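You operate a simulated robot arm through the tools that you are given. There is no shell and no other tool.

You run a simulated robot arm. Do the job below in one go: nothing can be reset, and whatever is moved stays where it is left.

TASK
Unlock the washer, start a quick wash and lock it while it runs.
Fine: wait for the end and switch the power off; the child lock stays on.

The check looks at the end state, three seconds after you hand in, the way a careful person would. Anything else that was tipped, shoved, dropped, spilled or broken makes it a failure.

THE ROBOT
A 7-joint arm with a three-finger gripper, fixed in place. Base frame: the origin is at the foot of the arm, x ahead of it, y to its left, z up. Readings come in mm, degrees, newtons and seconds.
With the tool pointing down near the work surface it reaches from about 100 to 820 mm from the base axis. Its first joint turns from -166.0 to 166.0 degrees. Payload 2.69 kg.
The tool frame sits at the grasp point between the pads (the TCP): z along the fingers, y along the line on which they close. The tips reach 29 mm beyond it. The gripper opens to 120 mm. The gripper's body begins 78 mm behind the TCP.
Orientation is that of the tool frame in the base frame, as [roll, pitch, yaw] about the fixed x, y, z axes, in that order (R = Rz(yaw) Ry(pitch) Rx(roll)). With the fingers straight down and closing along the base's y, the tool's x points along the base's -x, its y along +y and its z along -z.

THE INTERFACE
- The arm moves only by the tool servo_tool. Its argument "moves" is a list of rows, each a list of 7 numbers: the gripper command, from -1 (shut) to 1 (fully open), values between in proportion, then the shift along the tool's x, y, z in units of 400 mm (1.0 is 400 mm), then the turn, a rotation vector about the tool's x, y, z in units of 90 degrees (1.0 is 90 degrees). In form: [[jaw, tx, ty, tz, rx, ry, rz], ...]. A call has 1 to 20 rows; each row is the pose to reach, as a shift and turn from the pose commanded when the call began, along the tool's axes at that moment. A call with a number of a shift or a turn outside -1 to 1 is refused whole. Each row takes 0.2 s and may step no farther than 50 mm and 8.6 degrees from the row before; otherwise, or with a gripper value out of range, the whole call is refused. Where a pose cannot be reached the arm comes as near as it can. A force on the tool above 40 N (or 10 N above the force at the start of the call, whichever is more), or a blocked arm, ends the call early, and 0.2 s more pass. The fingers move at their own pace and stop on an object; they squeeze with about 33 N. The grip force told is the motor's: it shows also when the fingers shut on nothing. Time passes only in rows, and 0.2 s behind the last, so rows that repeat a pose let the fingers close. It gives the time, the measured TCP pose, the force on the tool (base axes), the opening and the grip force at its end, in the units of the frame above (readings bear some noise), with the torque about the TCP (base axes, N m) and any sound that the robot's microphone picked up.
- Cameras (640 x 400 px; columns grow to the right, rows downward): "scene" is fixed at [53.2, -508.1, 1376.2]; the picture's right is [0.35, -0.94, 0.00], its down [-0.60, -0.23, -0.77] and it looks along [0.72, 0.27, -0.64] (base axes); focal length 360 px, centre (320, 200). "wrist" rides on the gripper at [63, 0, -104] in the tool frame; the picture's right is [0.01, 1.00, 0.00], its down [-0.83, 0.00, -0.56] and it looks along [-0.56, 0.00, 0.83] (tool axes); focal length 275 px, centre (320, 200). There is no depth. A picture from a camera that has moved, and an enlarged one, comes with that camera's place and axes in the base frame and with its lens. The place of the scene camera against the robot may be out by one fixed shift of up to 18 mm in any direction.
- camera(camera): a new picture of that camera. No time passes.
- raise_lower(by): slides the trunk up (or, below 0, down) by that many mm; the arm rides with it, the base frame stays. It gives what a move gives, with no picture.
- close_up(camera, box): a new picture of the part [left, top, right, bottom] of that camera's present view, enlarged. No time passes.
- job_done(): hands the job in; it is judged then, once.

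Nothing tells you positions but the pictures and the camera data. Unless the task says otherwise, let go and move clear before handing in.

The tools are called after "Request:" as name(argument=value, ...) on one line, values as JSON. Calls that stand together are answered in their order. servo_tool: Moves the arm, as the interface text tells. Its arguments: {"type":"object","properties":{"moves":{"type":"array","items":{"type":"array","items":{"type":"number"}}}},"required":["moves"]} The other tools are called the same way: raise_lower (by) slides the trunk up or down; camera (camera) takes a picture; close_up (camera, box) takes an enlarged picture of a part of a camera's view; job_done () hands the job in.

At the start:

```text
time: 0.0
position: [428.9, -380.2, 994.6]
tcp_rot: [-180.0, 0.1, 179.9]
contact_force: [0.3, -0.6, 0.1]
wrist_torque: [-0.02, -0.02, 0.0]
gripper_width: 120.1
finger_force: 0.1
trunk travel left (down, up): [-550.0, 63.0]
```

scene: 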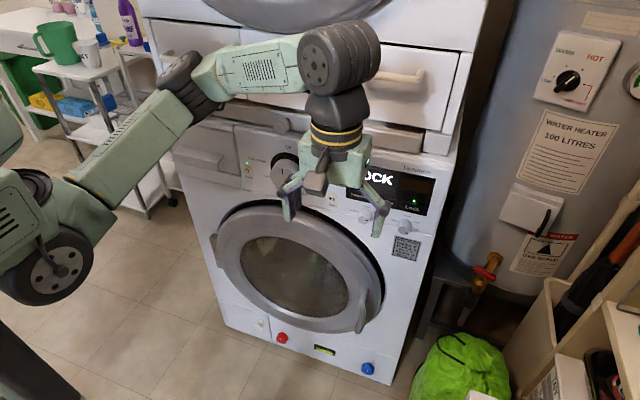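
wrist: 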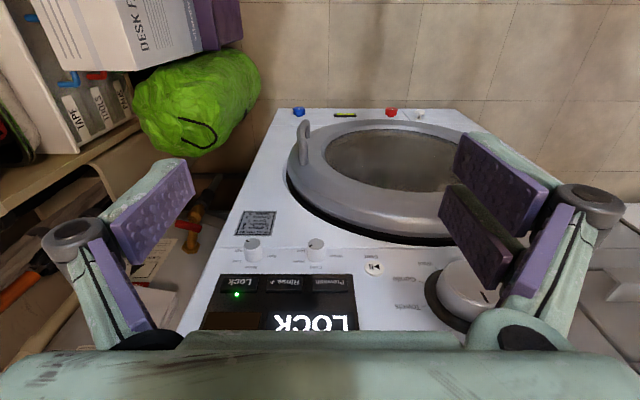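

I see a washer with a control panel behind the gripper: a dial, small knobs, and a display that reads "LOCK". I'll take enlarged pictures of the panel first to read the labels.

Request:
close_up(camera="scene", box=[220, 110, 450, 270])

Request:
close_up(camera="wrist", box=[180, 200, 520, 340])

Request:
close_up(camera="scene", box=[340, 150, 450, 220])

```text
2.50 times, centred on (335, 190) of scene
camera zoom: at [53.2, -508.1, 1376.2], right [0.35, -0.94, 0.0], down [-0.6, -0.23, -0.77], along [0.72, 0.27, -0.64], focal length 900 px, centre (282, 225)
```

zoom: 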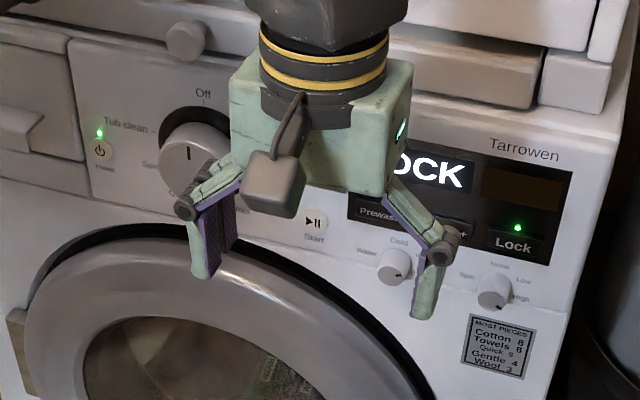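

```text
1.88 times, centred on (350, 270) of wrist
camera zoom: at [365.2, -380.4, 1098.6], right [0.0, 1.0, 0.0], down [0.83, 0.0, 0.56], along [0.56, 0.0, -0.83], focal length 518 px, centre (264, 68)
```

zoom: 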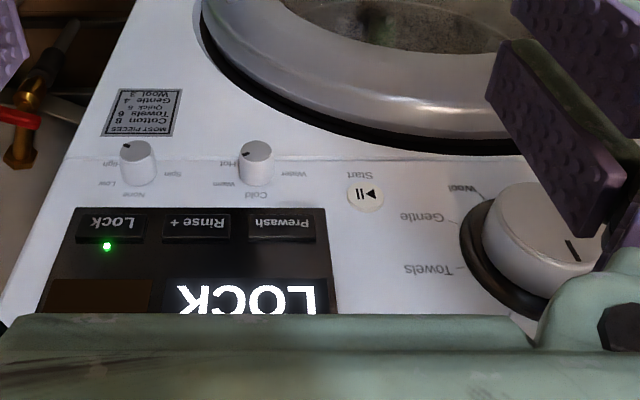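

```text
5.71 times, centred on (395, 185) of scene
camera zoom: at [53.2, -508.1, 1376.2], right [0.35, -0.94, 0.0], down [-0.6, -0.23, -0.77], along [0.72, 0.27, -0.64], focal length 2058 px, centre (-109, 286)
```

zoom: 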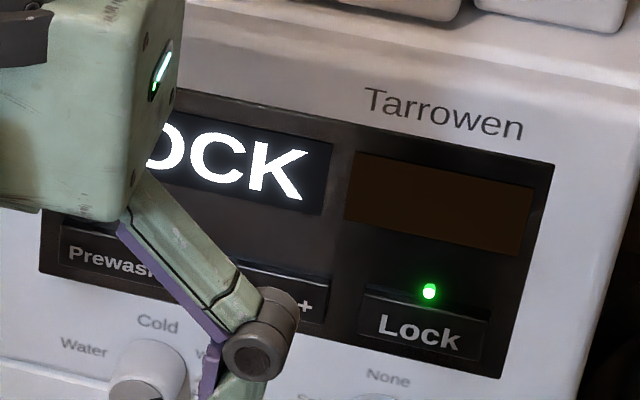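

The display reads LOCK with the lock light on. The panel sits at roughly x≈660, z≈850, with Start near y≈-307 and the Lock key near y≈-490. Next I'll swing the tool to point forward so the wrist camera can see the panel, staying well back from the machine.

Request:
servo_tool(moves=[[1, 0.02, 0, 0, 0, -0.09, 0], [1, 0.04, 0, 0, 0, -0.18, 0], [1, 0.06, 0, 0, 0, -0.27, 0], [1, 0.08, 0, 0, 0, -0.36, 0], [1, 0.1, 0, 0, 0, -0.45, 0], [1, 0.12, 0, 0, 0, -0.54, 0], [1, 0.14, 0, 0, 0, -0.63, 0], [1, 0.16, 0, 0, 0, -0.72, 0], [1, 0.18, 0, 0, 0, -0.81, 0], [1, 0.2, 0, 0, 0, -0.9, 0], [1, 0.2, 0, 0, 0, -0.95, 0], [1, 0.2, 0, 0, 0, -1.0, 0]])

Request:
camera(camera="wrist")

Request:
camera(camera="scene")

```text
time: 2.6
position: [395.0, -466.1, 858.9]
tcp_rot: [178.2, 88.3, 178.9]
contact_force: [0.3, 0.0, -0.5]
wrist_torque: [-0.01, -0.07, -0.01]
gripper_width: 120.0
finger_force: 0.1
out of reach, approached as far as the arm can: row 5, 6, 7, 8, 9, 10, 11, 12
trunk travel left (down, up): [-550.0, 63.0]
```

```text
taken
camera wrist: at [289.0, -467.5, 797.4], right [-0.01, 1.0, 0.0], down [-0.53, 0.0, 0.85], along [0.85, 0.01, 0.53], focal length 275 px, centre (320, 200)
```

wrist: 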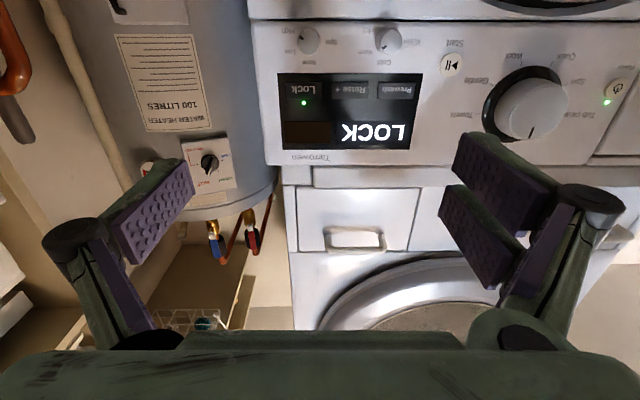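

```text
taken
```

scene: 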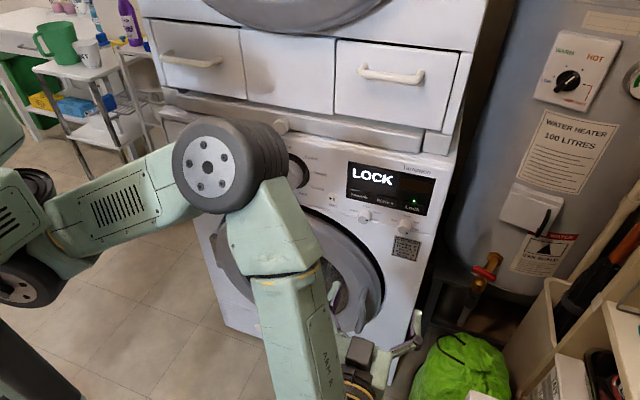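

The arm stopped short of the pose I asked for, but the panel is now in clear view, upside down. I'll zoom in on the labels, the dial and the area around it.

Request:
close_up(camera="wrist", box=[440, 30, 640, 160])

Request:
close_up(camera="wrist", box=[260, 15, 480, 165])

Request:
close_up(camera="scene", box=[260, 120, 440, 260])

Request:
close_up(camera="wrist", box=[100, 20, 280, 180])

```text
3.08 times, centred on (540, 95) of wrist
camera zoom: at [289.0, -467.5, 797.4], right [-0.01, 1.0, 0.0], down [-0.53, 0.0, 0.85], along [0.85, 0.01, 0.53], focal length 847 px, centre (-357, 523)
```

zoom: 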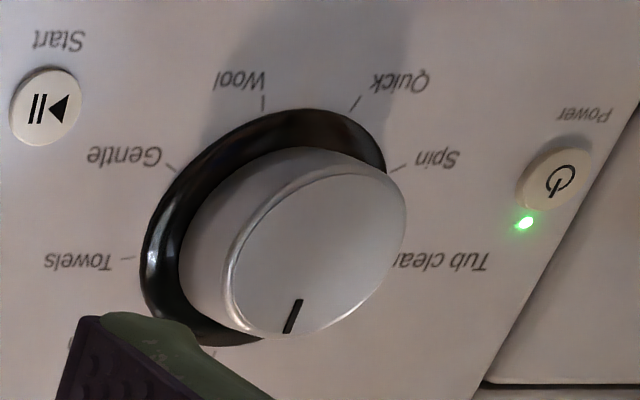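

```text
2.67 times, centred on (370, 90) of wrist
camera zoom: at [289.0, -467.5, 797.4], right [-0.01, 1.0, 0.0], down [-0.53, 0.0, 0.85], along [0.85, 0.01, 0.53], focal length 734 px, centre (187, 493)
```

zoom: 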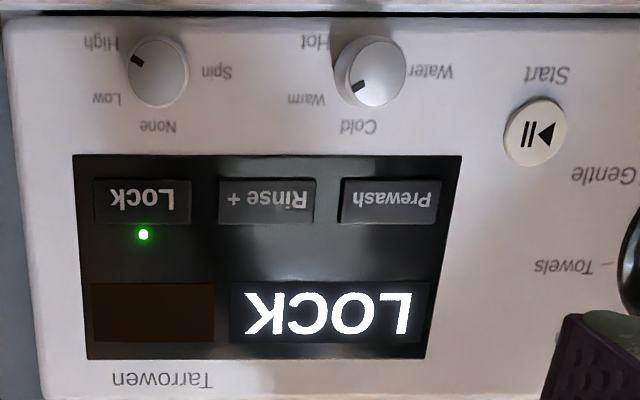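

```text
2.86 times, centred on (350, 190) of scene
camera zoom: at [53.2, -508.1, 1376.2], right [0.35, -0.94, 0.0], down [-0.6, -0.23, -0.77], along [0.72, 0.27, -0.64], focal length 1029 px, centre (234, 229)
```

zoom: 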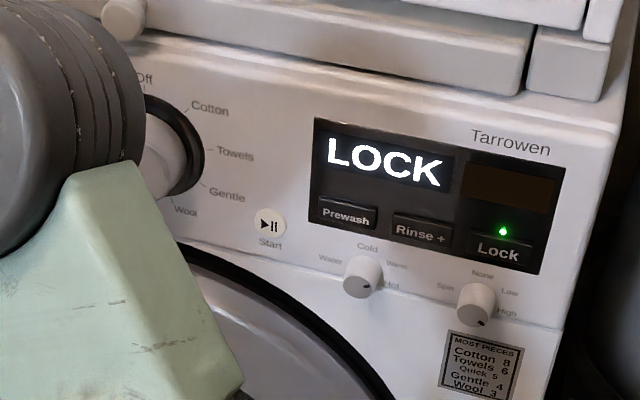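

```text
2.50 times, centred on (190, 100) of wrist
camera zoom: at [289.0, -467.5, 797.4], right [-0.01, 1.0, 0.0], down [-0.53, 0.0, 0.85], along [0.85, 0.01, 0.53], focal length 688 px, centre (645, 450)
```

zoom: 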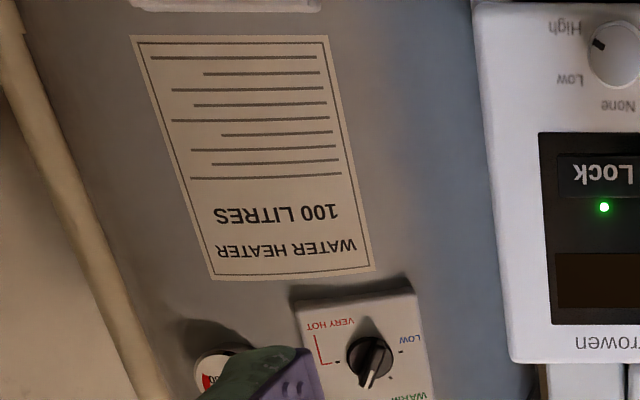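

The dial runs clockwise from the top: Off, Cotton, Towels, Gentle, Wool, Quick, Spin, Tub clean. It now points at Off. Using both wrist views, I place Lock at about (653,-484,864), Start at (655,-306,834), Power at (655,-91,862) and the dial at y≈-206, z≈880. Next is a small forward test move to see how the commanded pose behaves after that short stop.

Request:
servo_tool(moves=[[1, 0, 0, 0.05, 0, 0, 0], [1, 0, 0, 0.1, 0, 0, 0]])

```text
time: 3.2
position: [427.2, -468.3, 862.3]
tcp_rot: [-46.6, 89.9, -46.7]
contact_force: [0.1, 0.2, -0.4]
wrist_torque: [0.02, -0.01, 0.0]
gripper_width: 120.1
finger_force: 0.0
trunk travel left (down, up): [-550.0, 63.0]
```

The tool now points along +x at (427,-468,862), and moves are measured from the pose it actually reached. I'll close the fingers, line up in front of the Lock key and stop about 30 mm short to check alignment.

Request:
servo_tool(moves=[[-1, 0, -0.02, 0.05, 0, 0, 0], [-1, -0.005, -0.039, 0.1, 0, 0, 0], [-1, -0.005, -0.039, 0.15, 0, 0, 0], [-1, -0.005, -0.039, 0.2, 0, 0, 0], [-1, -0.005, -0.039, 0.25, 0, 0, 0], [-1, -0.005, -0.039, 0.3, 0, 0, 0], [-1, -0.005, -0.039, 0.35, 0, 0, 0], [-1, -0.005, -0.039, 0.4, 0, 0, 0], [-1, -0.005, -0.039, 0.4, 0, 0, 0]])

Request:
camera(camera="wrist")

Request:
camera(camera="scene")

```text
time: 5.2
position: [586.8, -483.1, 863.1]
tcp_rot: [-126.1, 89.9, -126.2]
contact_force: [0.2, -0.6, -0.3]
wrist_torque: [-0.01, 0.01, 0.0]
gripper_width: 0.0
finger_force: 29.2
trunk travel left (down, up): [-550.0, 63.0]
```

```text
taken
camera wrist: at [481.8, -484.0, 798.9], right [0.0, 1.0, -0.01], down [-0.56, 0.0, 0.83], along [0.83, 0.0, 0.56], focal length 275 px, centre (320, 200)
```

wrist: 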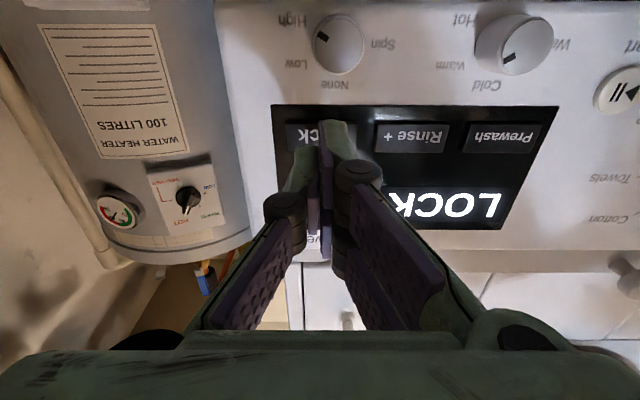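

```text
taken
```

scene: 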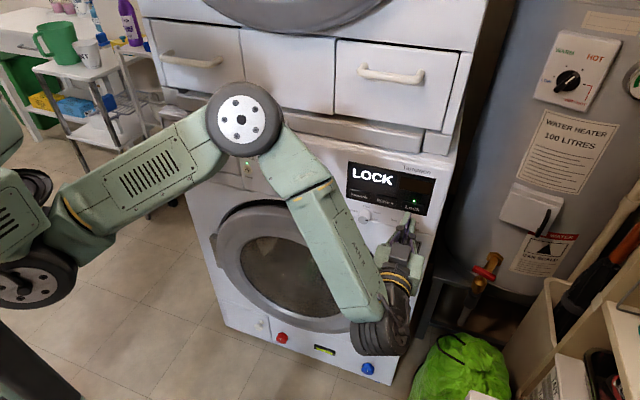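

The fingers are closed and near the Lock key. I'll zoom in to check the alignment.

Request:
close_up(camera="wrist", box=[220, 80, 440, 220])

Request:
close_up(camera="scene", box=[340, 150, 450, 250])

```text
2.86 times, centred on (330, 150) of wrist
camera zoom: at [481.8, -484.0, 798.9], right [0.0, 1.0, -0.01], down [-0.56, 0.0, 0.83], along [0.83, 0.0, 0.56], focal length 786 px, centre (291, 343)
```

zoom: 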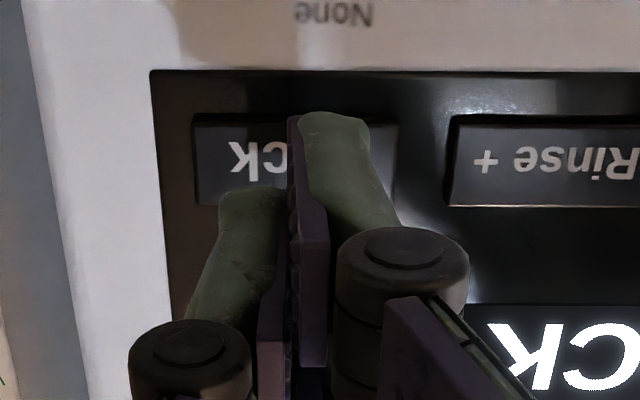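

```text
4.00 times, centred on (395, 200) of scene
camera zoom: at [53.2, -508.1, 1376.2], right [0.35, -0.94, 0.0], down [-0.6, -0.23, -0.77], along [0.72, 0.27, -0.64], focal length 1440 px, centre (20, 200)
```

zoom: 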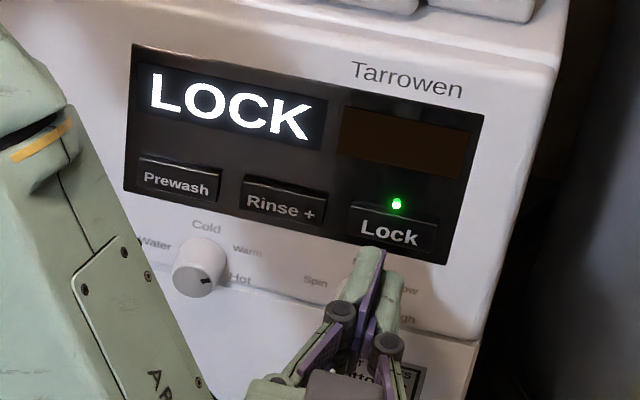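

The closed fingertips are centred on the Lock key at (653,-483,864). I'll creep forward to just short of contact and then press gently.

Request:
servo_tool(moves=[[-1, -0.002, 0, 0.03, 0, 0, 0], [-1, -0.002, 0, 0.06, 0, 0, 0], [-1, -0.002, 0, 0.075, 0, 0, 0], [-1, -0.002, 0, 0.08, 0, 0, 0], [-1, -0.002, 0, 0.085, 0, 0, 0]])

Request:
close_up(camera="scene", box=[340, 150, 450, 250])

```text
time: 6.4
position: [618.8, -484.6, 863.4]
tcp_rot: [-146.5, 90.0, -146.5]
contact_force: [0.3, -0.2, 0.4]
wrist_torque: [0.02, 0.01, 0.02]
gripper_width: 0.1
finger_force: 28.5
trunk travel left (down, up): [-550.0, 63.0]
```

```text
4.00 times, centred on (395, 200) of scene
camera zoom: at [53.2, -508.1, 1376.2], right [0.35, -0.94, 0.0], down [-0.6, -0.23, -0.77], along [0.72, 0.27, -0.64], focal length 1440 px, centre (20, 200)
```

zoom: 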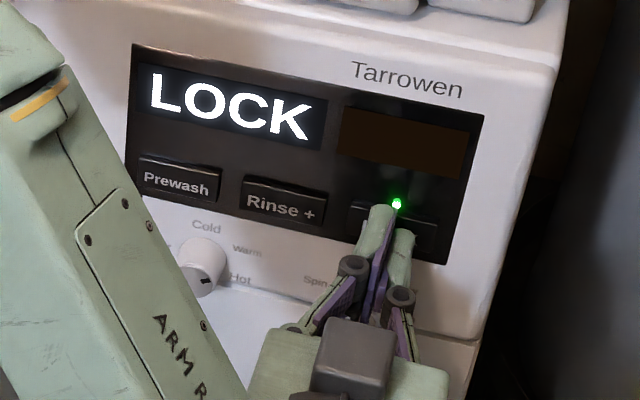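

The tips are right in front of the key with no contact yet. Now I'll press in 1 mm steps.

Request:
servo_tool(moves=[[-1, 0, 0, 0.0025, 0, 0, 0], [-1, 0, 0, 0.005, 0, 0, 0], [-1, 0, 0, 0.0075, 0, 0, 0], [-1, 0, 0, 0.01, 0, 0, 0], [-1, 0, 0, 0.0125, 0, 0, 0]])

Request:
close_up(camera="scene", box=[340, 150, 450, 250])

```text
time: 7.6
position: [624.3, -484.3, 864.7]
tcp_rot: [58.5, 90.0, 58.7]
contact_force: [0.0, 0.1, 1.2]
wrist_torque: [-0.03, 0.0, 0.0]
gripper_width: 0.1
finger_force: 28.7
trunk travel left (down, up): [-550.0, 63.0]
```

```text
4.00 times, centred on (395, 200) of scene
camera zoom: at [53.2, -508.1, 1376.2], right [0.35, -0.94, 0.0], down [-0.6, -0.23, -0.77], along [0.72, 0.27, -0.64], focal length 1440 px, centre (20, 200)
```

zoom: 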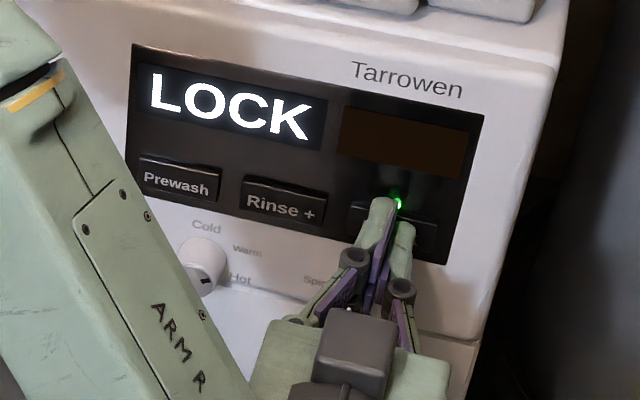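

Still no contact at tip x≈653, so I'll keep pressing in 1 mm steps.

Request:
servo_tool(moves=[[-1, 0, 0, 0.0025, 0, 0, 0], [-1, 0, 0, 0.005, 0, 0, 0], [-1, 0, 0, 0.0075, 0, 0, 0], [-1, 0, 0, 0.01, 0, 0, 0]])

Request:
close_up(camera="scene", box=[340, 150, 450, 250])

```text
time: 8.6
position: [629.2, -484.6, 865.0]
tcp_rot: [-114.8, 90.0, -114.8]
contact_force: [-5.6, 1.9, 0.5]
wrist_torque: [0.02, -0.01, 0.05]
gripper_width: 6.1
finger_force: 28.5
trunk travel left (down, up): [-550.0, 63.0]
heard: click
```

```text
4.00 times, centred on (395, 200) of scene
camera zoom: at [53.2, -508.1, 1376.2], right [0.35, -0.94, 0.0], down [-0.6, -0.23, -0.77], along [0.72, 0.27, -0.64], focal length 1440 px, centre (20, 200)
```

zoom: 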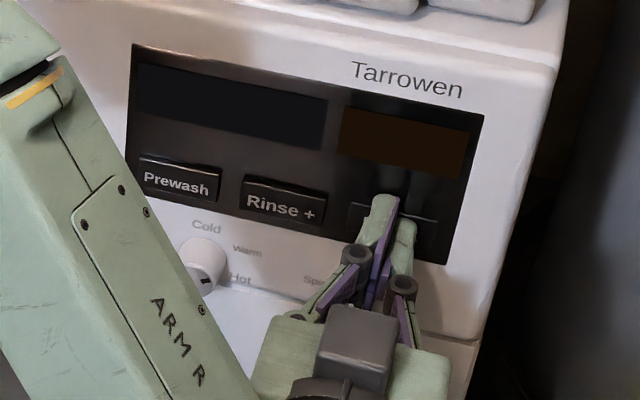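

I heard a click, and both LOCK and the light went out. I'll back straight off and confirm it.

Request:
servo_tool(moves=[[-1, 0, 0, -0.02, 0, 0, 0], [-1, 0, 0, -0.05, 0, 0, 0], [-1, 0, 0, -0.1, 0, 0, 0], [-1, 0, 0, -0.18, 0, 0, 0], [-1, 0, 0, -0.28, 0, 0, 0]])

Request:
camera(camera="wrist")

Request:
close_up(camera="scene", box=[230, 120, 450, 250])

```text
time: 9.8
position: [515.0, -483.6, 863.2]
tcp_rot: [115.6, 90.0, 115.5]
contact_force: [-0.9, 0.2, 0.1]
wrist_torque: [-0.04, -0.03, 0.02]
gripper_width: 0.2
finger_force: 28.3
trunk travel left (down, up): [-550.0, 63.0]
```

```text
taken
camera wrist: at [411.6, -483.9, 798.8], right [0.0, 1.0, 0.0], down [-0.56, 0.0, 0.83], along [0.83, 0.0, 0.56], focal length 275 px, centre (320, 200)
```

wrist: 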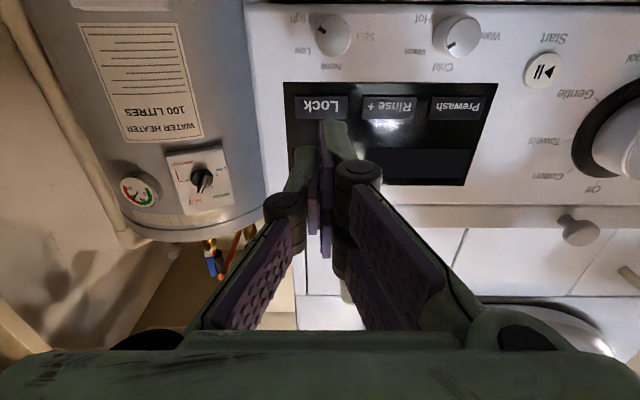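

```text
2.91 times, centred on (340, 185) of scene
camera zoom: at [53.2, -508.1, 1376.2], right [0.35, -0.94, 0.0], down [-0.6, -0.23, -0.77], along [0.72, 0.27, -0.64], focal length 1048 px, centre (262, 244)
```

zoom: 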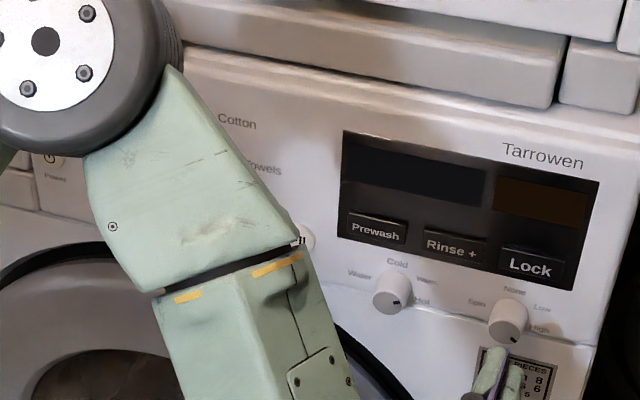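

The washer is unlocked: the LOCK text and light are gone. Now I'll move over in front of the dial with the gripper opening and look at it head on.

Request:
servo_tool(moves=[[-1, -0.005, 0.08, -0.02, 0, 0, 0], [-1, -0.01, 0.18, -0.04, 0, 0, 0], [1, -0.015, 0.28, -0.06, 0, 0, 0], [1, -0.02, 0.38, -0.08, 0, 0, 0], [1, -0.03, 0.48, -0.1, 0, 0, 0], [1, -0.04, 0.58, -0.1, 0, 0, 0], [1, -0.045, 0.66, -0.1, 0, 0, 0], [1, -0.045, 0.6925, -0.1, 0, 0, 0], [1, -0.045, 0.6925, -0.1, 0, 0, 0]])

Request:
camera(camera="wrist")

Request:
camera(camera="scene")

```text
time: 11.8
position: [436.0, -230.8, 817.0]
tcp_rot: [164.9, 86.0, 165.8]
contact_force: [0.0, 0.1, 0.1]
wrist_torque: [-0.02, 0.04, -0.02]
gripper_width: 118.9
finger_force: 0.1
out of reach, approached as far as the arm can: row 2, 3, 4, 5, 6, 7, 8, 9
trunk travel left (down, up): [-550.0, 63.0]
```

```text
taken
camera wrist: at [327.8, -231.9, 761.8], right [-0.02, 1.0, 0.01], down [-0.5, -0.02, 0.87], along [0.87, 0.01, 0.5], focal length 275 px, centre (320, 200)
```

wrist: 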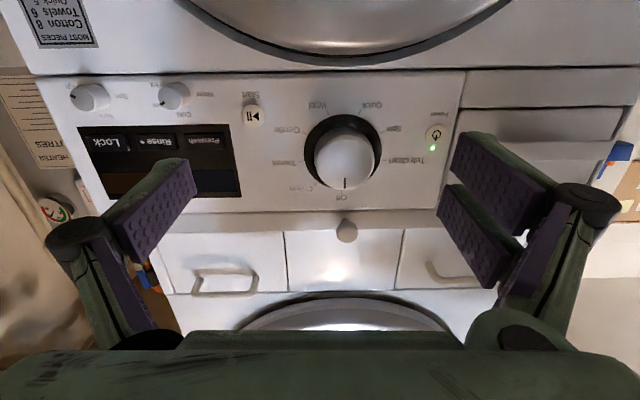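

```text
taken
```

scene: 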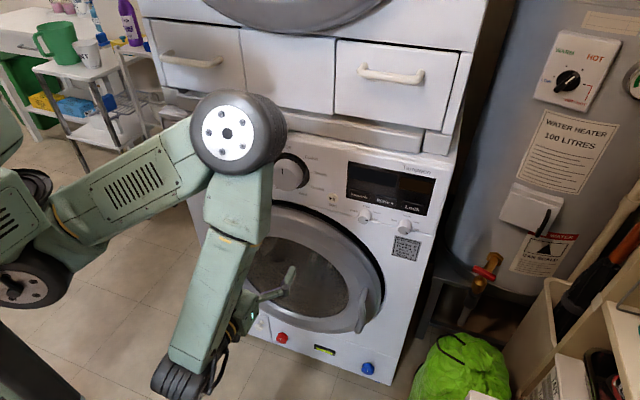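

With the hand level and this close in, the arm runs into a joint limit because the shoulder is too high. Lowering the trunk will flatten the forearm. The gripper is about 190 mm clear of the washer front, so it can slide down safely.

Request:
raise_lower(by=-150)

Request:
camera(camera="scene")

```text
time: 13.6
position: [435.8, -231.9, 668.9]
tcp_rot: [165.1, 86.0, 165.8]
contact_force: [0.1, -0.3, -0.2]
wrist_torque: [-0.02, 0.02, -0.03]
gripper_width: 120.0
finger_force: 0.0
trunk travel left (down, up): [-400.0, 213.0]
```

```text
taken
```

scene: 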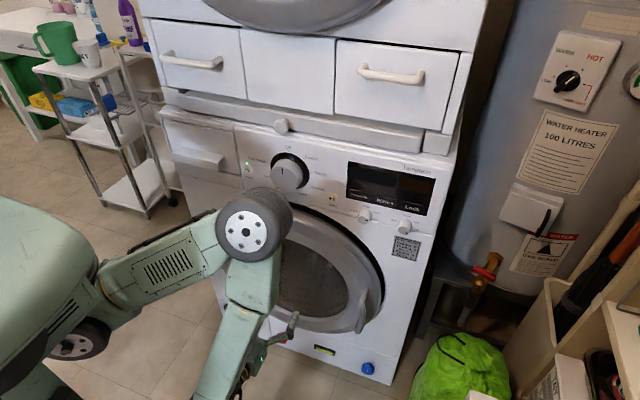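

With the trunk down, the scene camera has a clear view of the dial and panel, so I'll zoom in on them.

Request:
close_up(camera="scene", box=[235, 110, 345, 210])

Request:
close_up(camera="scene", box=[330, 140, 450, 270])

Request:
raise_lower(by=-150)

Request:
camera(camera="wrist")

```text
4.00 times, centred on (290, 160) of scene
camera zoom: at [53.2, -508.1, 1376.2], right [0.35, -0.94, 0.0], down [-0.6, -0.23, -0.77], along [0.72, 0.27, -0.64], focal length 1440 px, centre (440, 360)
```

zoom: 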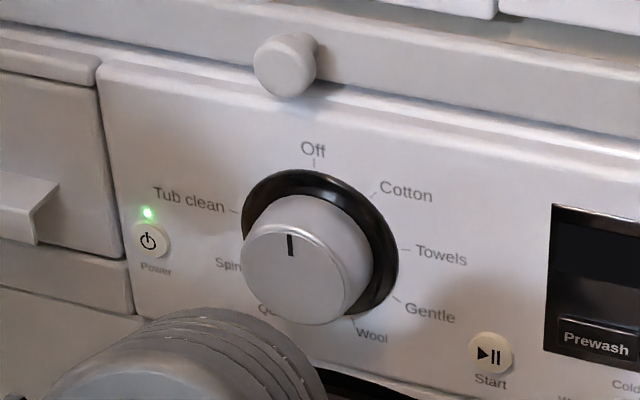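

```text
3.08 times, centred on (390, 205) of scene
camera zoom: at [53.2, -508.1, 1376.2], right [0.35, -0.94, 0.0], down [-0.6, -0.23, -0.77], along [0.72, 0.27, -0.64], focal length 1108 px, centre (105, 185)
```

zoom: 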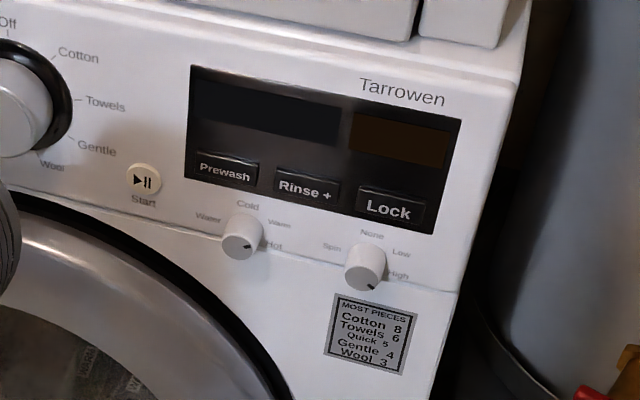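

```text
time: 15.3
position: [436.8, -230.6, 518.3]
tcp_rot: [165.1, 86.0, 165.8]
contact_force: [0.0, 0.2, -0.4]
wrist_torque: [0.03, 0.0, 0.02]
gripper_width: 119.9
finger_force: 0.1
trunk travel left (down, up): [-250.0, 363.0]
```

```text
taken
camera wrist: at [327.9, -232.1, 461.7], right [-0.02, 1.0, 0.01], down [-0.5, -0.02, 0.87], along [0.87, 0.01, 0.5], focal length 275 px, centre (320, 200)
```

wrist: 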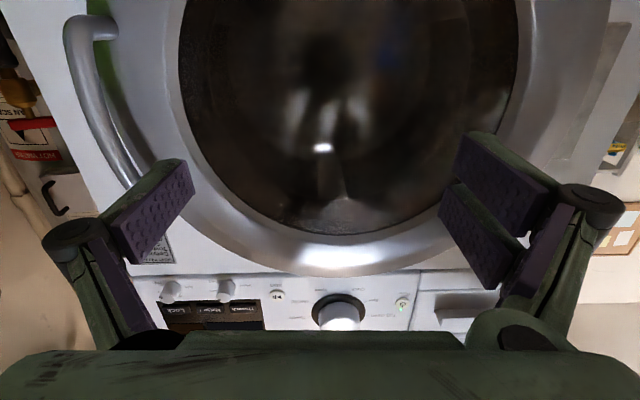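

The power light is still on and the display is blank because the dial is at Off. The labels are 40° apart, so Quick is 200° clockwise from Off. I'll raise the hand to dial height, squaring up the tool as it goes, and stay well back.

Request:
servo_tool(moves=[[1, -0.1, 0.009, -0.001, 0.001, -0.005, -0.001], [1, -0.2, 0.018, -0.002, 0.002, -0.01, -0.002], [1, -0.3, 0.026, -0.003, 0.003, -0.015, -0.004], [1, -0.4, 0.035, -0.005, 0.004, -0.02, -0.005], [1, -0.5, 0.043, -0.006, 0.005, -0.025, -0.006], [1, -0.6, 0.052, -0.007, 0.006, -0.03, -0.008], [1, -0.7, 0.06, -0.008, 0.007, -0.035, -0.009], [1, -0.8, 0.07, -0.009, 0.008, -0.04, -0.01], [1, -0.905, 0.078, -0.0105, 0.008, -0.043, -0.011], [1, -0.905, 0.078, -0.0105, 0.008, -0.043, -0.011]])

Request:
camera(camera="wrist")

Request:
camera(camera="scene")

```text
time: 17.5
position: [386.0, -221.2, 533.8]
tcp_rot: [113.7, 89.7, 114.7]
contact_force: [-0.2, -0.2, 0.0]
wrist_torque: [-0.01, -0.01, 0.03]
gripper_width: 120.0
finger_force: 0.1
out of reach, approached as far as the arm can: row 1, 2, 3, 4, 5, 6, 7, 8, 9, 10
trunk travel left (down, up): [-250.0, 363.0]
```

```text
taken
camera wrist: at [282.3, -223.2, 469.0], right [-0.02, 1.0, 0.0], down [-0.55, -0.01, 0.83], along [0.83, 0.02, 0.55], focal length 275 px, centre (320, 200)
```

wrist: 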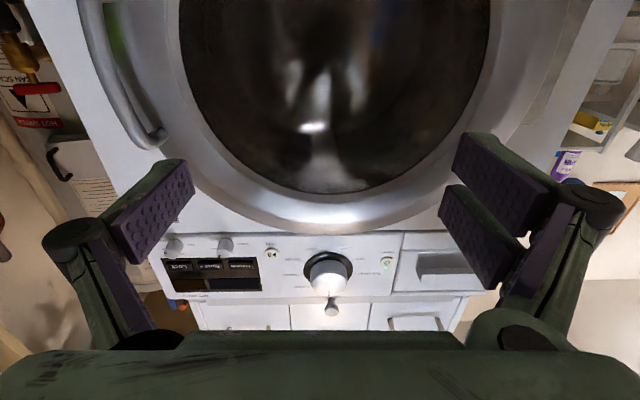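

```text
taken
```

scene: 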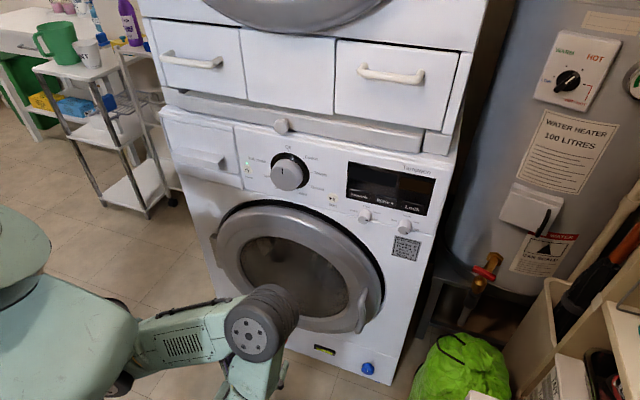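

The solver got stuck at a joint limit with the arm folded close in. I'll move forward first, still clear of the door, and then raise the hand.

Request:
servo_tool(moves=[[1, 0, 0, 0.08, 0, 0, 0], [1, 0, 0, 0.16, 0, 0, 0], [1, 0, 0, 0.24, 0, 0, 0], [1, -0.08, 0, 0.26, 0, 0, 0], [1, -0.16, 0, 0.26, 0, 0, 0]])

Request:
camera(camera="scene")

```text
time: 18.7
position: [448.5, -229.9, 515.4]
tcp_rot: [163.3, 85.3, 164.6]
contact_force: [0.4, -0.7, 0.4]
wrist_torque: [0.0, -0.01, 0.02]
gripper_width: 119.8
finger_force: 0.0
out of reach, approached as far as the arm can: row 1, 2, 3, 4, 5
trunk travel left (down, up): [-250.0, 363.0]
```

```text
taken
```

scene: 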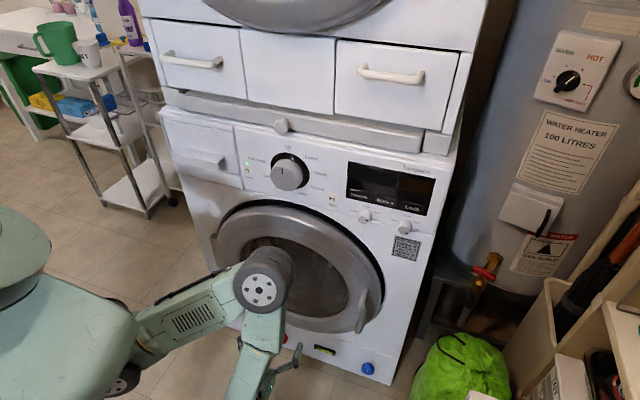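

It's still pinned at the limit. I'll tilt the tool downward to free the wrist, then raise the hand and level it again higher up.

Request:
servo_tool(moves=[[1, -0.03, 0, 0, 0, 0.09, 0], [1, -0.06, 0, 0, 0, 0.18, 0], [1, -0.1, 0, 0, 0, 0.27, 0], [1, -0.15, 0, 0, 0, 0.36, 0], [1, -0.2, 0, 0, 0, 0.45, 0], [1, -0.25, 0, 0, 0, 0.5, 0]])

Request:
camera(camera="scene")

```text
time: 20.1
position: [456.0, -226.2, 616.2]
tcp_rot: [178.3, 40.5, 179.9]
contact_force: [-0.2, -0.6, 0.9]
wrist_torque: [0.05, -0.01, 0.01]
gripper_width: 120.2
finger_force: 0.0
out of reach, approached as far as the arm can: row 1, 2, 3, 4, 5
trunk travel left (down, up): [-250.0, 363.0]
```

```text
taken
```

scene: 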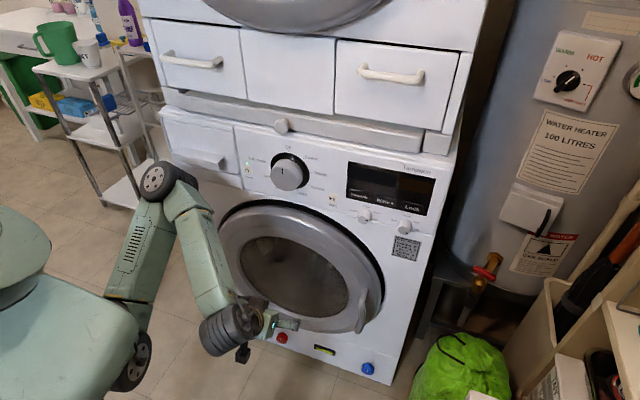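

The elbow has swung up into a better position. Now I'll raise the hand to dial height and level the tool together, staying about 100 mm off the panel.

Request:
servo_tool(moves=[[1, -0.08, 0.007, -0.07, 0, 0, 0], [1, -0.16, 0.014, -0.14, 0, 0, 0], [1, -0.24, 0.02, -0.2, 0, -0.05, 0], [1, -0.32, 0.028, -0.26, 0, -0.13, 0], [1, -0.4, 0.035, -0.31, 0, -0.21, 0], [1, -0.47, 0.042, -0.36, 0, -0.29, 0], [1, -0.53, 0.048, -0.395, 0, -0.37, 0], [1, -0.55, 0.05, -0.398, 0, -0.45, 0], [1, -0.55, 0.05, -0.398, 0, -0.53, 0], [1, -0.55, 0.05, -0.398, 0, -0.55, 0]])

Request:
camera(camera="wrist")

Request:
camera(camera="scene")

```text
time: 22.3
position: [565.0, -173.1, 882.0]
tcp_rot: [90.8, 88.6, 91.2]
contact_force: [-0.9, 0.1, -0.8]
wrist_torque: [0.01, -0.02, 0.0]
gripper_width: 119.9
finger_force: 0.1
out of reach, approached as far as the arm can: row 4, 5, 6, 7, 8, 9, 10
trunk travel left (down, up): [-250.0, 363.0]
```

```text
taken
camera wrist: at [461.2, -171.6, 817.8], right [-0.01, 1.0, 0.02], down [-0.56, -0.02, 0.83], along [0.83, 0.0, 0.56], focal length 275 px, centre (320, 200)
```

wrist: 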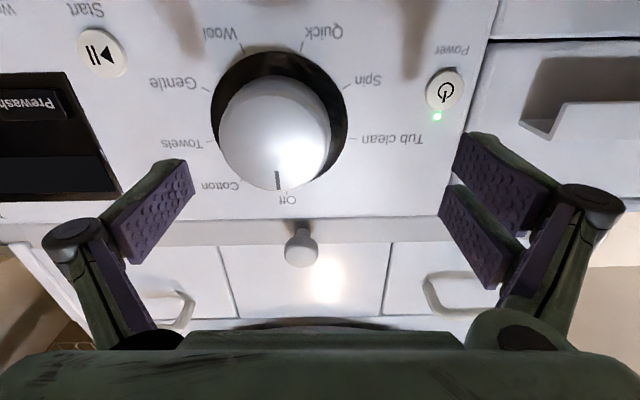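

```text
taken
```

scene: 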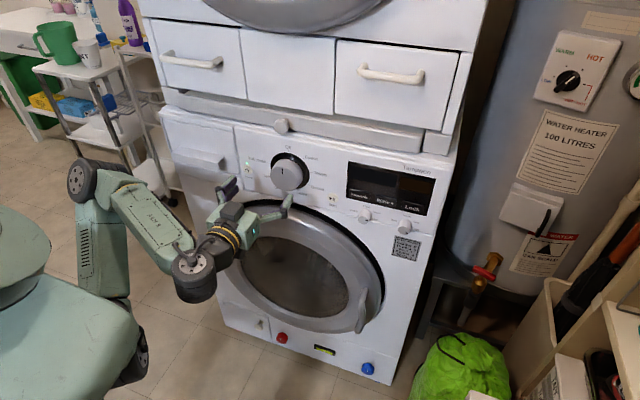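

I'm now level in front of the dial at (565,-173,882). I'll zoom in to measure the dial's centre precisely.

Request:
close_up(camera="wrist", box=[180, 20, 380, 220])

Request:
close_up(camera="scene", box=[200, 120, 350, 250])

```text
2.00 times, centred on (280, 120) of wrist
camera zoom: at [461.2, -171.6, 817.8], right [-0.01, 1.0, 0.02], down [-0.56, -0.02, 0.83], along [0.83, 0.0, 0.56], focal length 551 px, centre (400, 360)
```

zoom: 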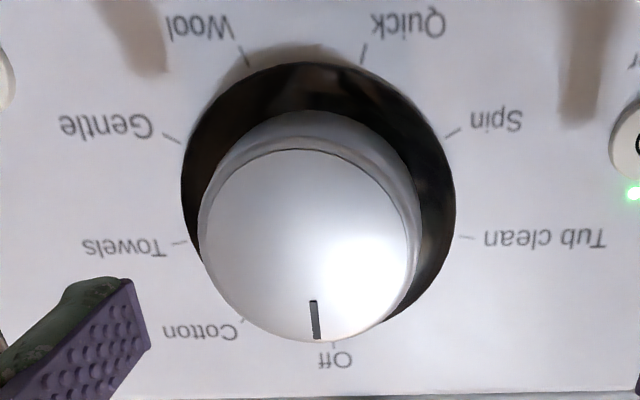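

```text
3.08 times, centred on (275, 185) of scene
camera zoom: at [53.2, -508.1, 1376.2], right [0.35, -0.94, 0.0], down [-0.6, -0.23, -0.77], along [0.72, 0.27, -0.64], focal length 1108 px, centre (458, 246)
```

zoom: 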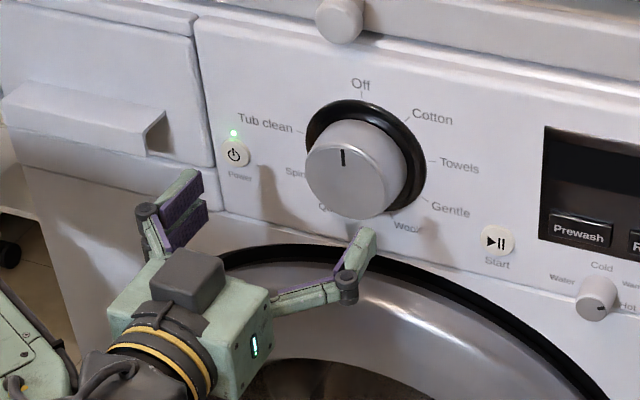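

The dial axis is at about y=-200, z=885, and the knob is about 63 mm across with its face near x≈622. I'll centre on it and turn the wrist -80° in front of it, so the turn can be done in two clockwise strokes of about 100°.

Request:
servo_tool(moves=[[1, -0.009, -0.0673, 0, 0, 0, 0], [1, -0.009, -0.0673, 0, 0, 0, -0.09], [1, -0.009, -0.0673, 0, 0, 0, -0.18], [1, -0.009, -0.0673, 0, 0, 0, -0.27], [1, -0.009, -0.0673, 0, 0, 0, -0.36], [1, -0.009, -0.0673, 0, 0, 0, -0.45], [1, -0.009, -0.0673, 0, 0, 0, -0.54], [1, -0.009, -0.0673, 0, 0, 0, -0.63], [1, -0.009, -0.0673, 0, 0, 0, -0.72], [1, -0.009, -0.0673, 0, 0, 0, -0.81], [1, -0.009, -0.0673, 0, 0, 0, -0.88], [1, -0.009, -0.0673, 0, 0, 0, -0.88]])

Request:
camera(camera="wrist")

Request:
camera(camera="scene")

```text
time: 24.9
position: [581.6, -190.7, 887.4]
tcp_rot: [-90.1, 12.0, -89.0]
contact_force: [-0.5, -0.1, 0.0]
wrist_torque: [0.03, -0.02, 0.01]
gripper_width: 120.4
finger_force: 0.1
out of reach, approached as far as the arm can: row 1, 2, 3, 4, 5, 6, 7, 8, 9, 10, 11, 12
trunk travel left (down, up): [-250.0, 363.0]
```

```text
taken
camera wrist: at [479.3, -253.2, 873.7], right [0.0, 0.2, -0.98], down [-0.57, 0.8, 0.17], along [0.82, 0.56, 0.11], focal length 275 px, centre (320, 200)
```

wrist: 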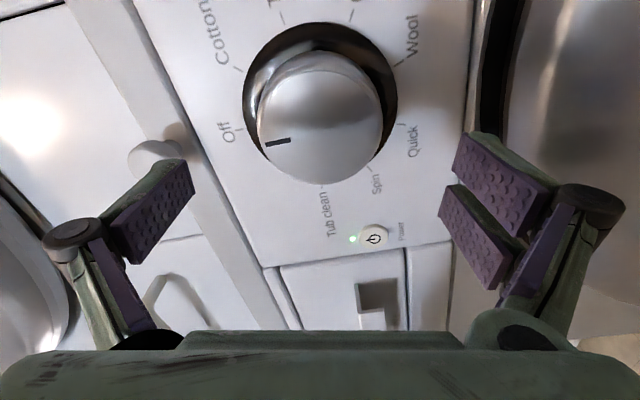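

```text
taken
```

scene: 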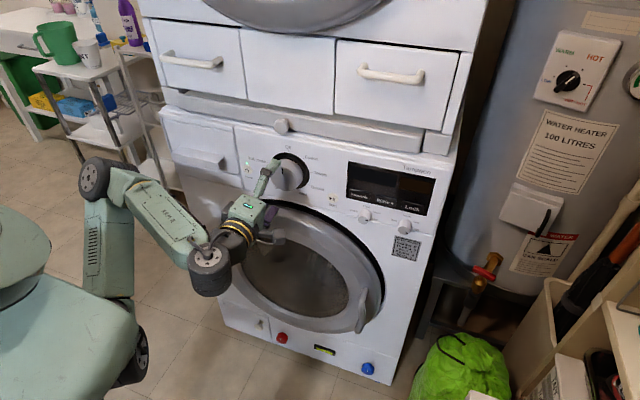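

The arm drifted forward to x=582 because this is near the edge of its close-in reach, but the wrist turn worked. I'll move to (600,-200,885), with the open fingers straddling the knob.

Request:
servo_tool(moves=[[1, 0.012, 0, 0.02, 0, 0, 0], [1, 0.0248, 0.001, 0.0456, 0, 0, 0], [1, 0.0248, 0.001, 0.0456, 0, 0, 0]])

Request:
camera(camera="wrist")

Request:
close_up(camera="scene", box=[220, 120, 350, 250])

```text
time: 25.7
position: [600.3, -199.7, 884.6]
tcp_rot: [-89.9, 12.0, -88.9]
contact_force: [0.0, -0.4, 0.1]
wrist_torque: [-0.01, -0.01, 0.01]
gripper_width: 120.0
finger_force: 0.1
trunk travel left (down, up): [-250.0, 363.0]
```

```text
taken
camera wrist: at [497.9, -264.0, 870.8], right [0.0, 0.21, -0.98], down [-0.57, 0.8, 0.17], along [0.82, 0.56, 0.11], focal length 275 px, centre (320, 200)
```

wrist: 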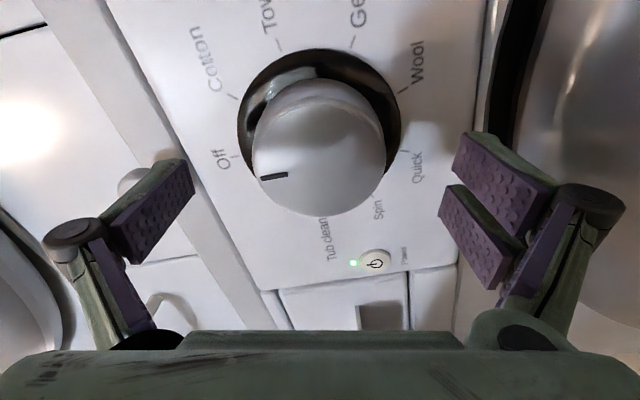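

```text
3.08 times, centred on (285, 185) of scene
camera zoom: at [53.2, -508.1, 1376.2], right [0.35, -0.94, 0.0], down [-0.6, -0.23, -0.77], along [0.72, 0.27, -0.64], focal length 1108 px, centre (428, 246)
```

zoom: 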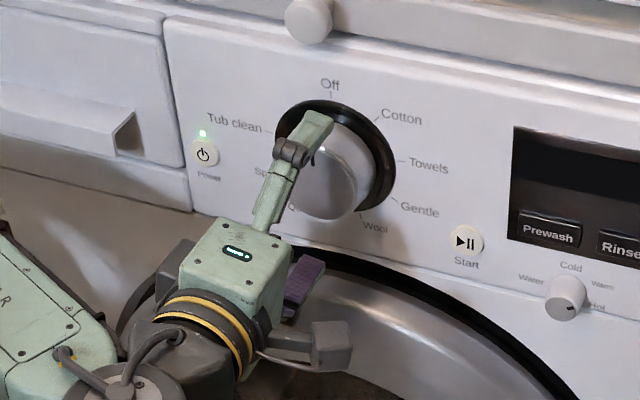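

I'm well centred at (600,-200,885). I'll narrow the opening to about 82 mm, move in to TCP x≈612, then grip the knob.

Request:
servo_tool(moves=[[0.37, 0, 0, 0, 0, 0, 0], [0.37, 0, 0, 0, 0, 0, 0], [0.37, 0, 0, 0.01, 0, 0, 0], [0.37, 0, 0, 0.02, 0, 0, 0], [0.37, 0, 0, 0.03, 0, 0, 0], [0.37, 0, 0, 0.03, 0, 0, 0]])

Request:
camera(camera="wrist")

Request:
close_up(camera="scene", box=[220, 120, 350, 250])

```text
time: 27.1
position: [612.8, -199.8, 885.9]
tcp_rot: [-90.0, 12.2, -88.9]
contact_force: [0.7, 0.5, -0.1]
wrist_torque: [0.0, 0.02, 0.01]
gripper_width: 82.3
finger_force: 0.1
trunk travel left (down, up): [-250.0, 363.0]
```

```text
taken
camera wrist: at [510.2, -263.6, 871.5], right [0.0, 0.21, -0.98], down [-0.57, 0.8, 0.17], along [0.82, 0.56, 0.11], focal length 275 px, centre (320, 200)
```

wrist: 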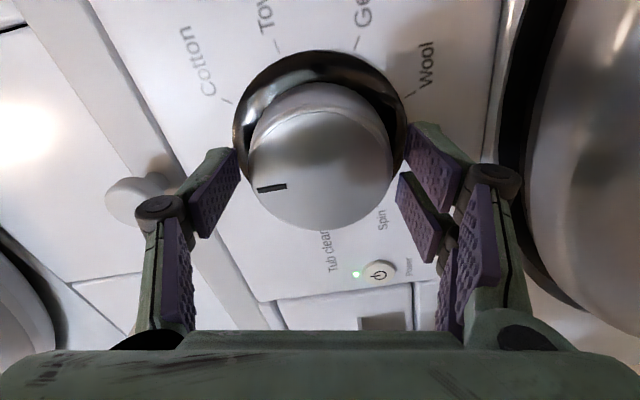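

```text
3.08 times, centred on (285, 185) of scene
camera zoom: at [53.2, -508.1, 1376.2], right [0.35, -0.94, 0.0], down [-0.6, -0.23, -0.77], along [0.72, 0.27, -0.64], focal length 1108 px, centre (428, 246)
```

zoom: 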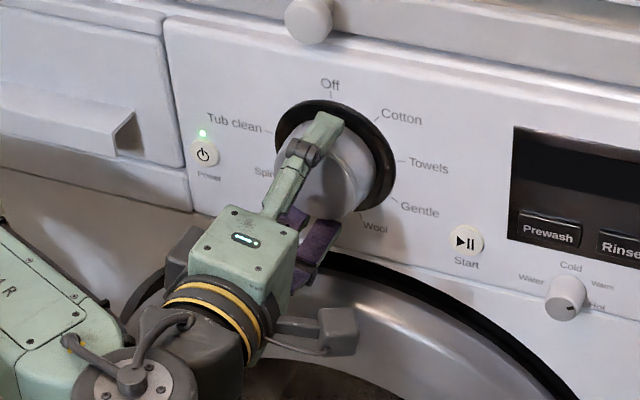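

The fingers straddle the knob evenly, so I'll close on it.

Request:
servo_tool(moves=[[-1, 0, 0, 0, 0, 0, 0], [-1, 0, 0, 0, 0, 0, 0], [-1, 0, 0, 0, 0, 0, 0], [-1, 0, 0, 0, 0, 0, 0]])

Request:
camera(camera="wrist")

```text
time: 28.1
position: [612.1, -199.8, 885.0]
tcp_rot: [-90.0, 12.3, -88.8]
contact_force: [-1.4, 0.3, -1.3]
wrist_torque: [0.0, 0.06, 0.12]
gripper_width: 68.8
finger_force: 45.3
trunk travel left (down, up): [-250.0, 363.0]
```

```text
taken
camera wrist: at [510.2, -263.5, 871.4], right [0.0, 0.21, -0.98], down [-0.57, 0.8, 0.17], along [0.82, 0.56, 0.11], focal length 275 px, centre (320, 200)
```

wrist: 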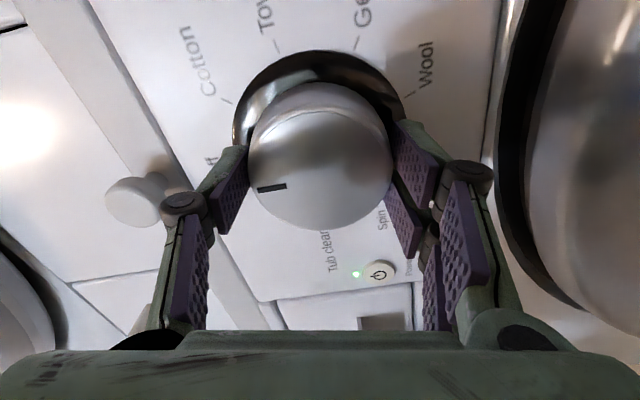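

I have a solid grip on the knob at 69 mm wide with almost no side load. Now I'll turn clockwise in slow steps, 80° for this stroke.

Request:
servo_tool(moves=[[-1, 0, 0, 0, 0, 0, 0.0494], [-1, 0, 0, 0, 0, 0, 0.0988], [-1, 0, 0, 0, 0, 0, 0.1481], [-1, 0, 0, 0, 0, 0, 0.1975], [-1, 0, 0, 0, 0, 0, 0.2469], [-1, 0, 0, 0, 0, 0, 0.2963], [-1, 0, 0, 0, 0, 0, 0.3457], [-1, 0, 0, 0, 0, 0, 0.3951], [-1, 0, 0, 0, 0, 0, 0.4444]])

Request:
camera(camera="wrist")

Request:
camera(camera="scene")

```text
time: 30.1
position: [614.4, -200.1, 885.0]
tcp_rot: [-90.0, 52.2, -88.8]
contact_force: [-13.5, 6.7, -5.5]
wrist_torque: [-0.02, -0.67, 0.45]
gripper_width: 68.5
finger_force: 45.1
trunk travel left (down, up): [-250.0, 363.0]
```

```text
taken
camera wrist: at [509.8, -241.1, 835.1], right [-0.02, 0.79, -0.62], down [-0.57, 0.5, 0.65], along [0.82, 0.36, 0.44], focal length 275 px, centre (320, 200)
```

wrist: 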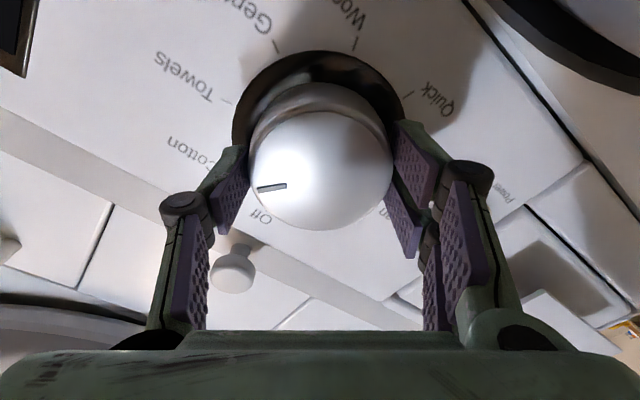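

```text
taken
```

scene: 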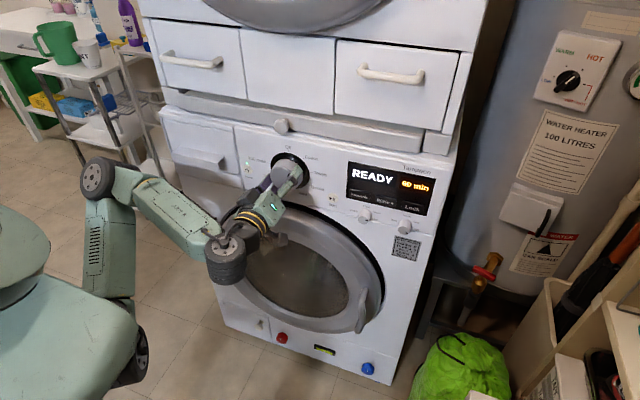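

The dial now points at Cotton, the display reads READY with a time, and the turn is clockwise as wanted. I'll continue 60° more, easing back 2 mm to relieve the light axial push.

Request:
servo_tool(moves=[[-1, 0, 0, -0.003, 0, 0, 0.0494], [-1, 0, 0, -0.005, 0, 0, 0.0988], [-1, 0, 0, -0.005, 0, 0, 0.1481], [-1, 0, 0, -0.005, 0, 0, 0.1975], [-1, 0, 0, -0.005, 0, 0, 0.2469], [-1, 0, 0, -0.005, 0, 0, 0.2963], [-1, 0, 0, -0.005, 0, 0, 0.3457], [-1, 0, 0, -0.005, 0, 0, 0.3951], [-1, 0, 0, -0.005, 0, 0, 0.4444]])

Request:
camera(camera="wrist")

Request:
close_up(camera="scene", box=[230, 110, 450, 250])

```text
time: 32.1
position: [612.8, -200.7, 885.2]
tcp_rot: [89.3, 87.7, 90.4]
contact_force: [21.5, -6.8, 13.5]
wrist_torque: [0.0, -0.68, -0.22]
gripper_width: 68.4
finger_force: 45.1
trunk travel left (down, up): [-250.0, 363.0]
```

```text
taken
camera wrist: at [507.7, -200.3, 821.4], right [-0.02, 1.0, 0.03], down [-0.56, -0.04, 0.83], along [0.83, 0.0, 0.56], focal length 275 px, centre (320, 200)
```

wrist: 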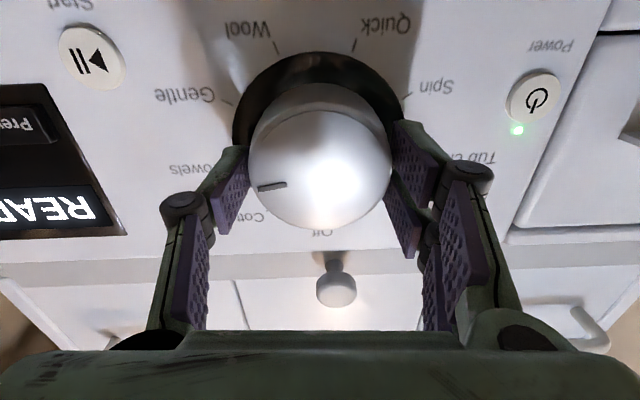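

```text
2.86 times, centred on (340, 180) of scene
camera zoom: at [53.2, -508.1, 1376.2], right [0.35, -0.94, 0.0], down [-0.6, -0.23, -0.77], along [0.72, 0.27, -0.64], focal length 1029 px, centre (263, 257)
```

zoom: 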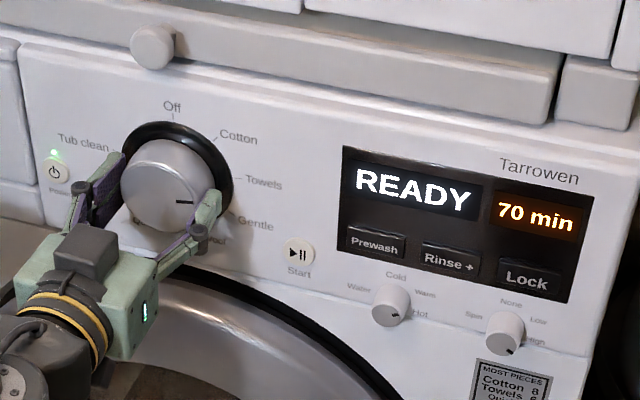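

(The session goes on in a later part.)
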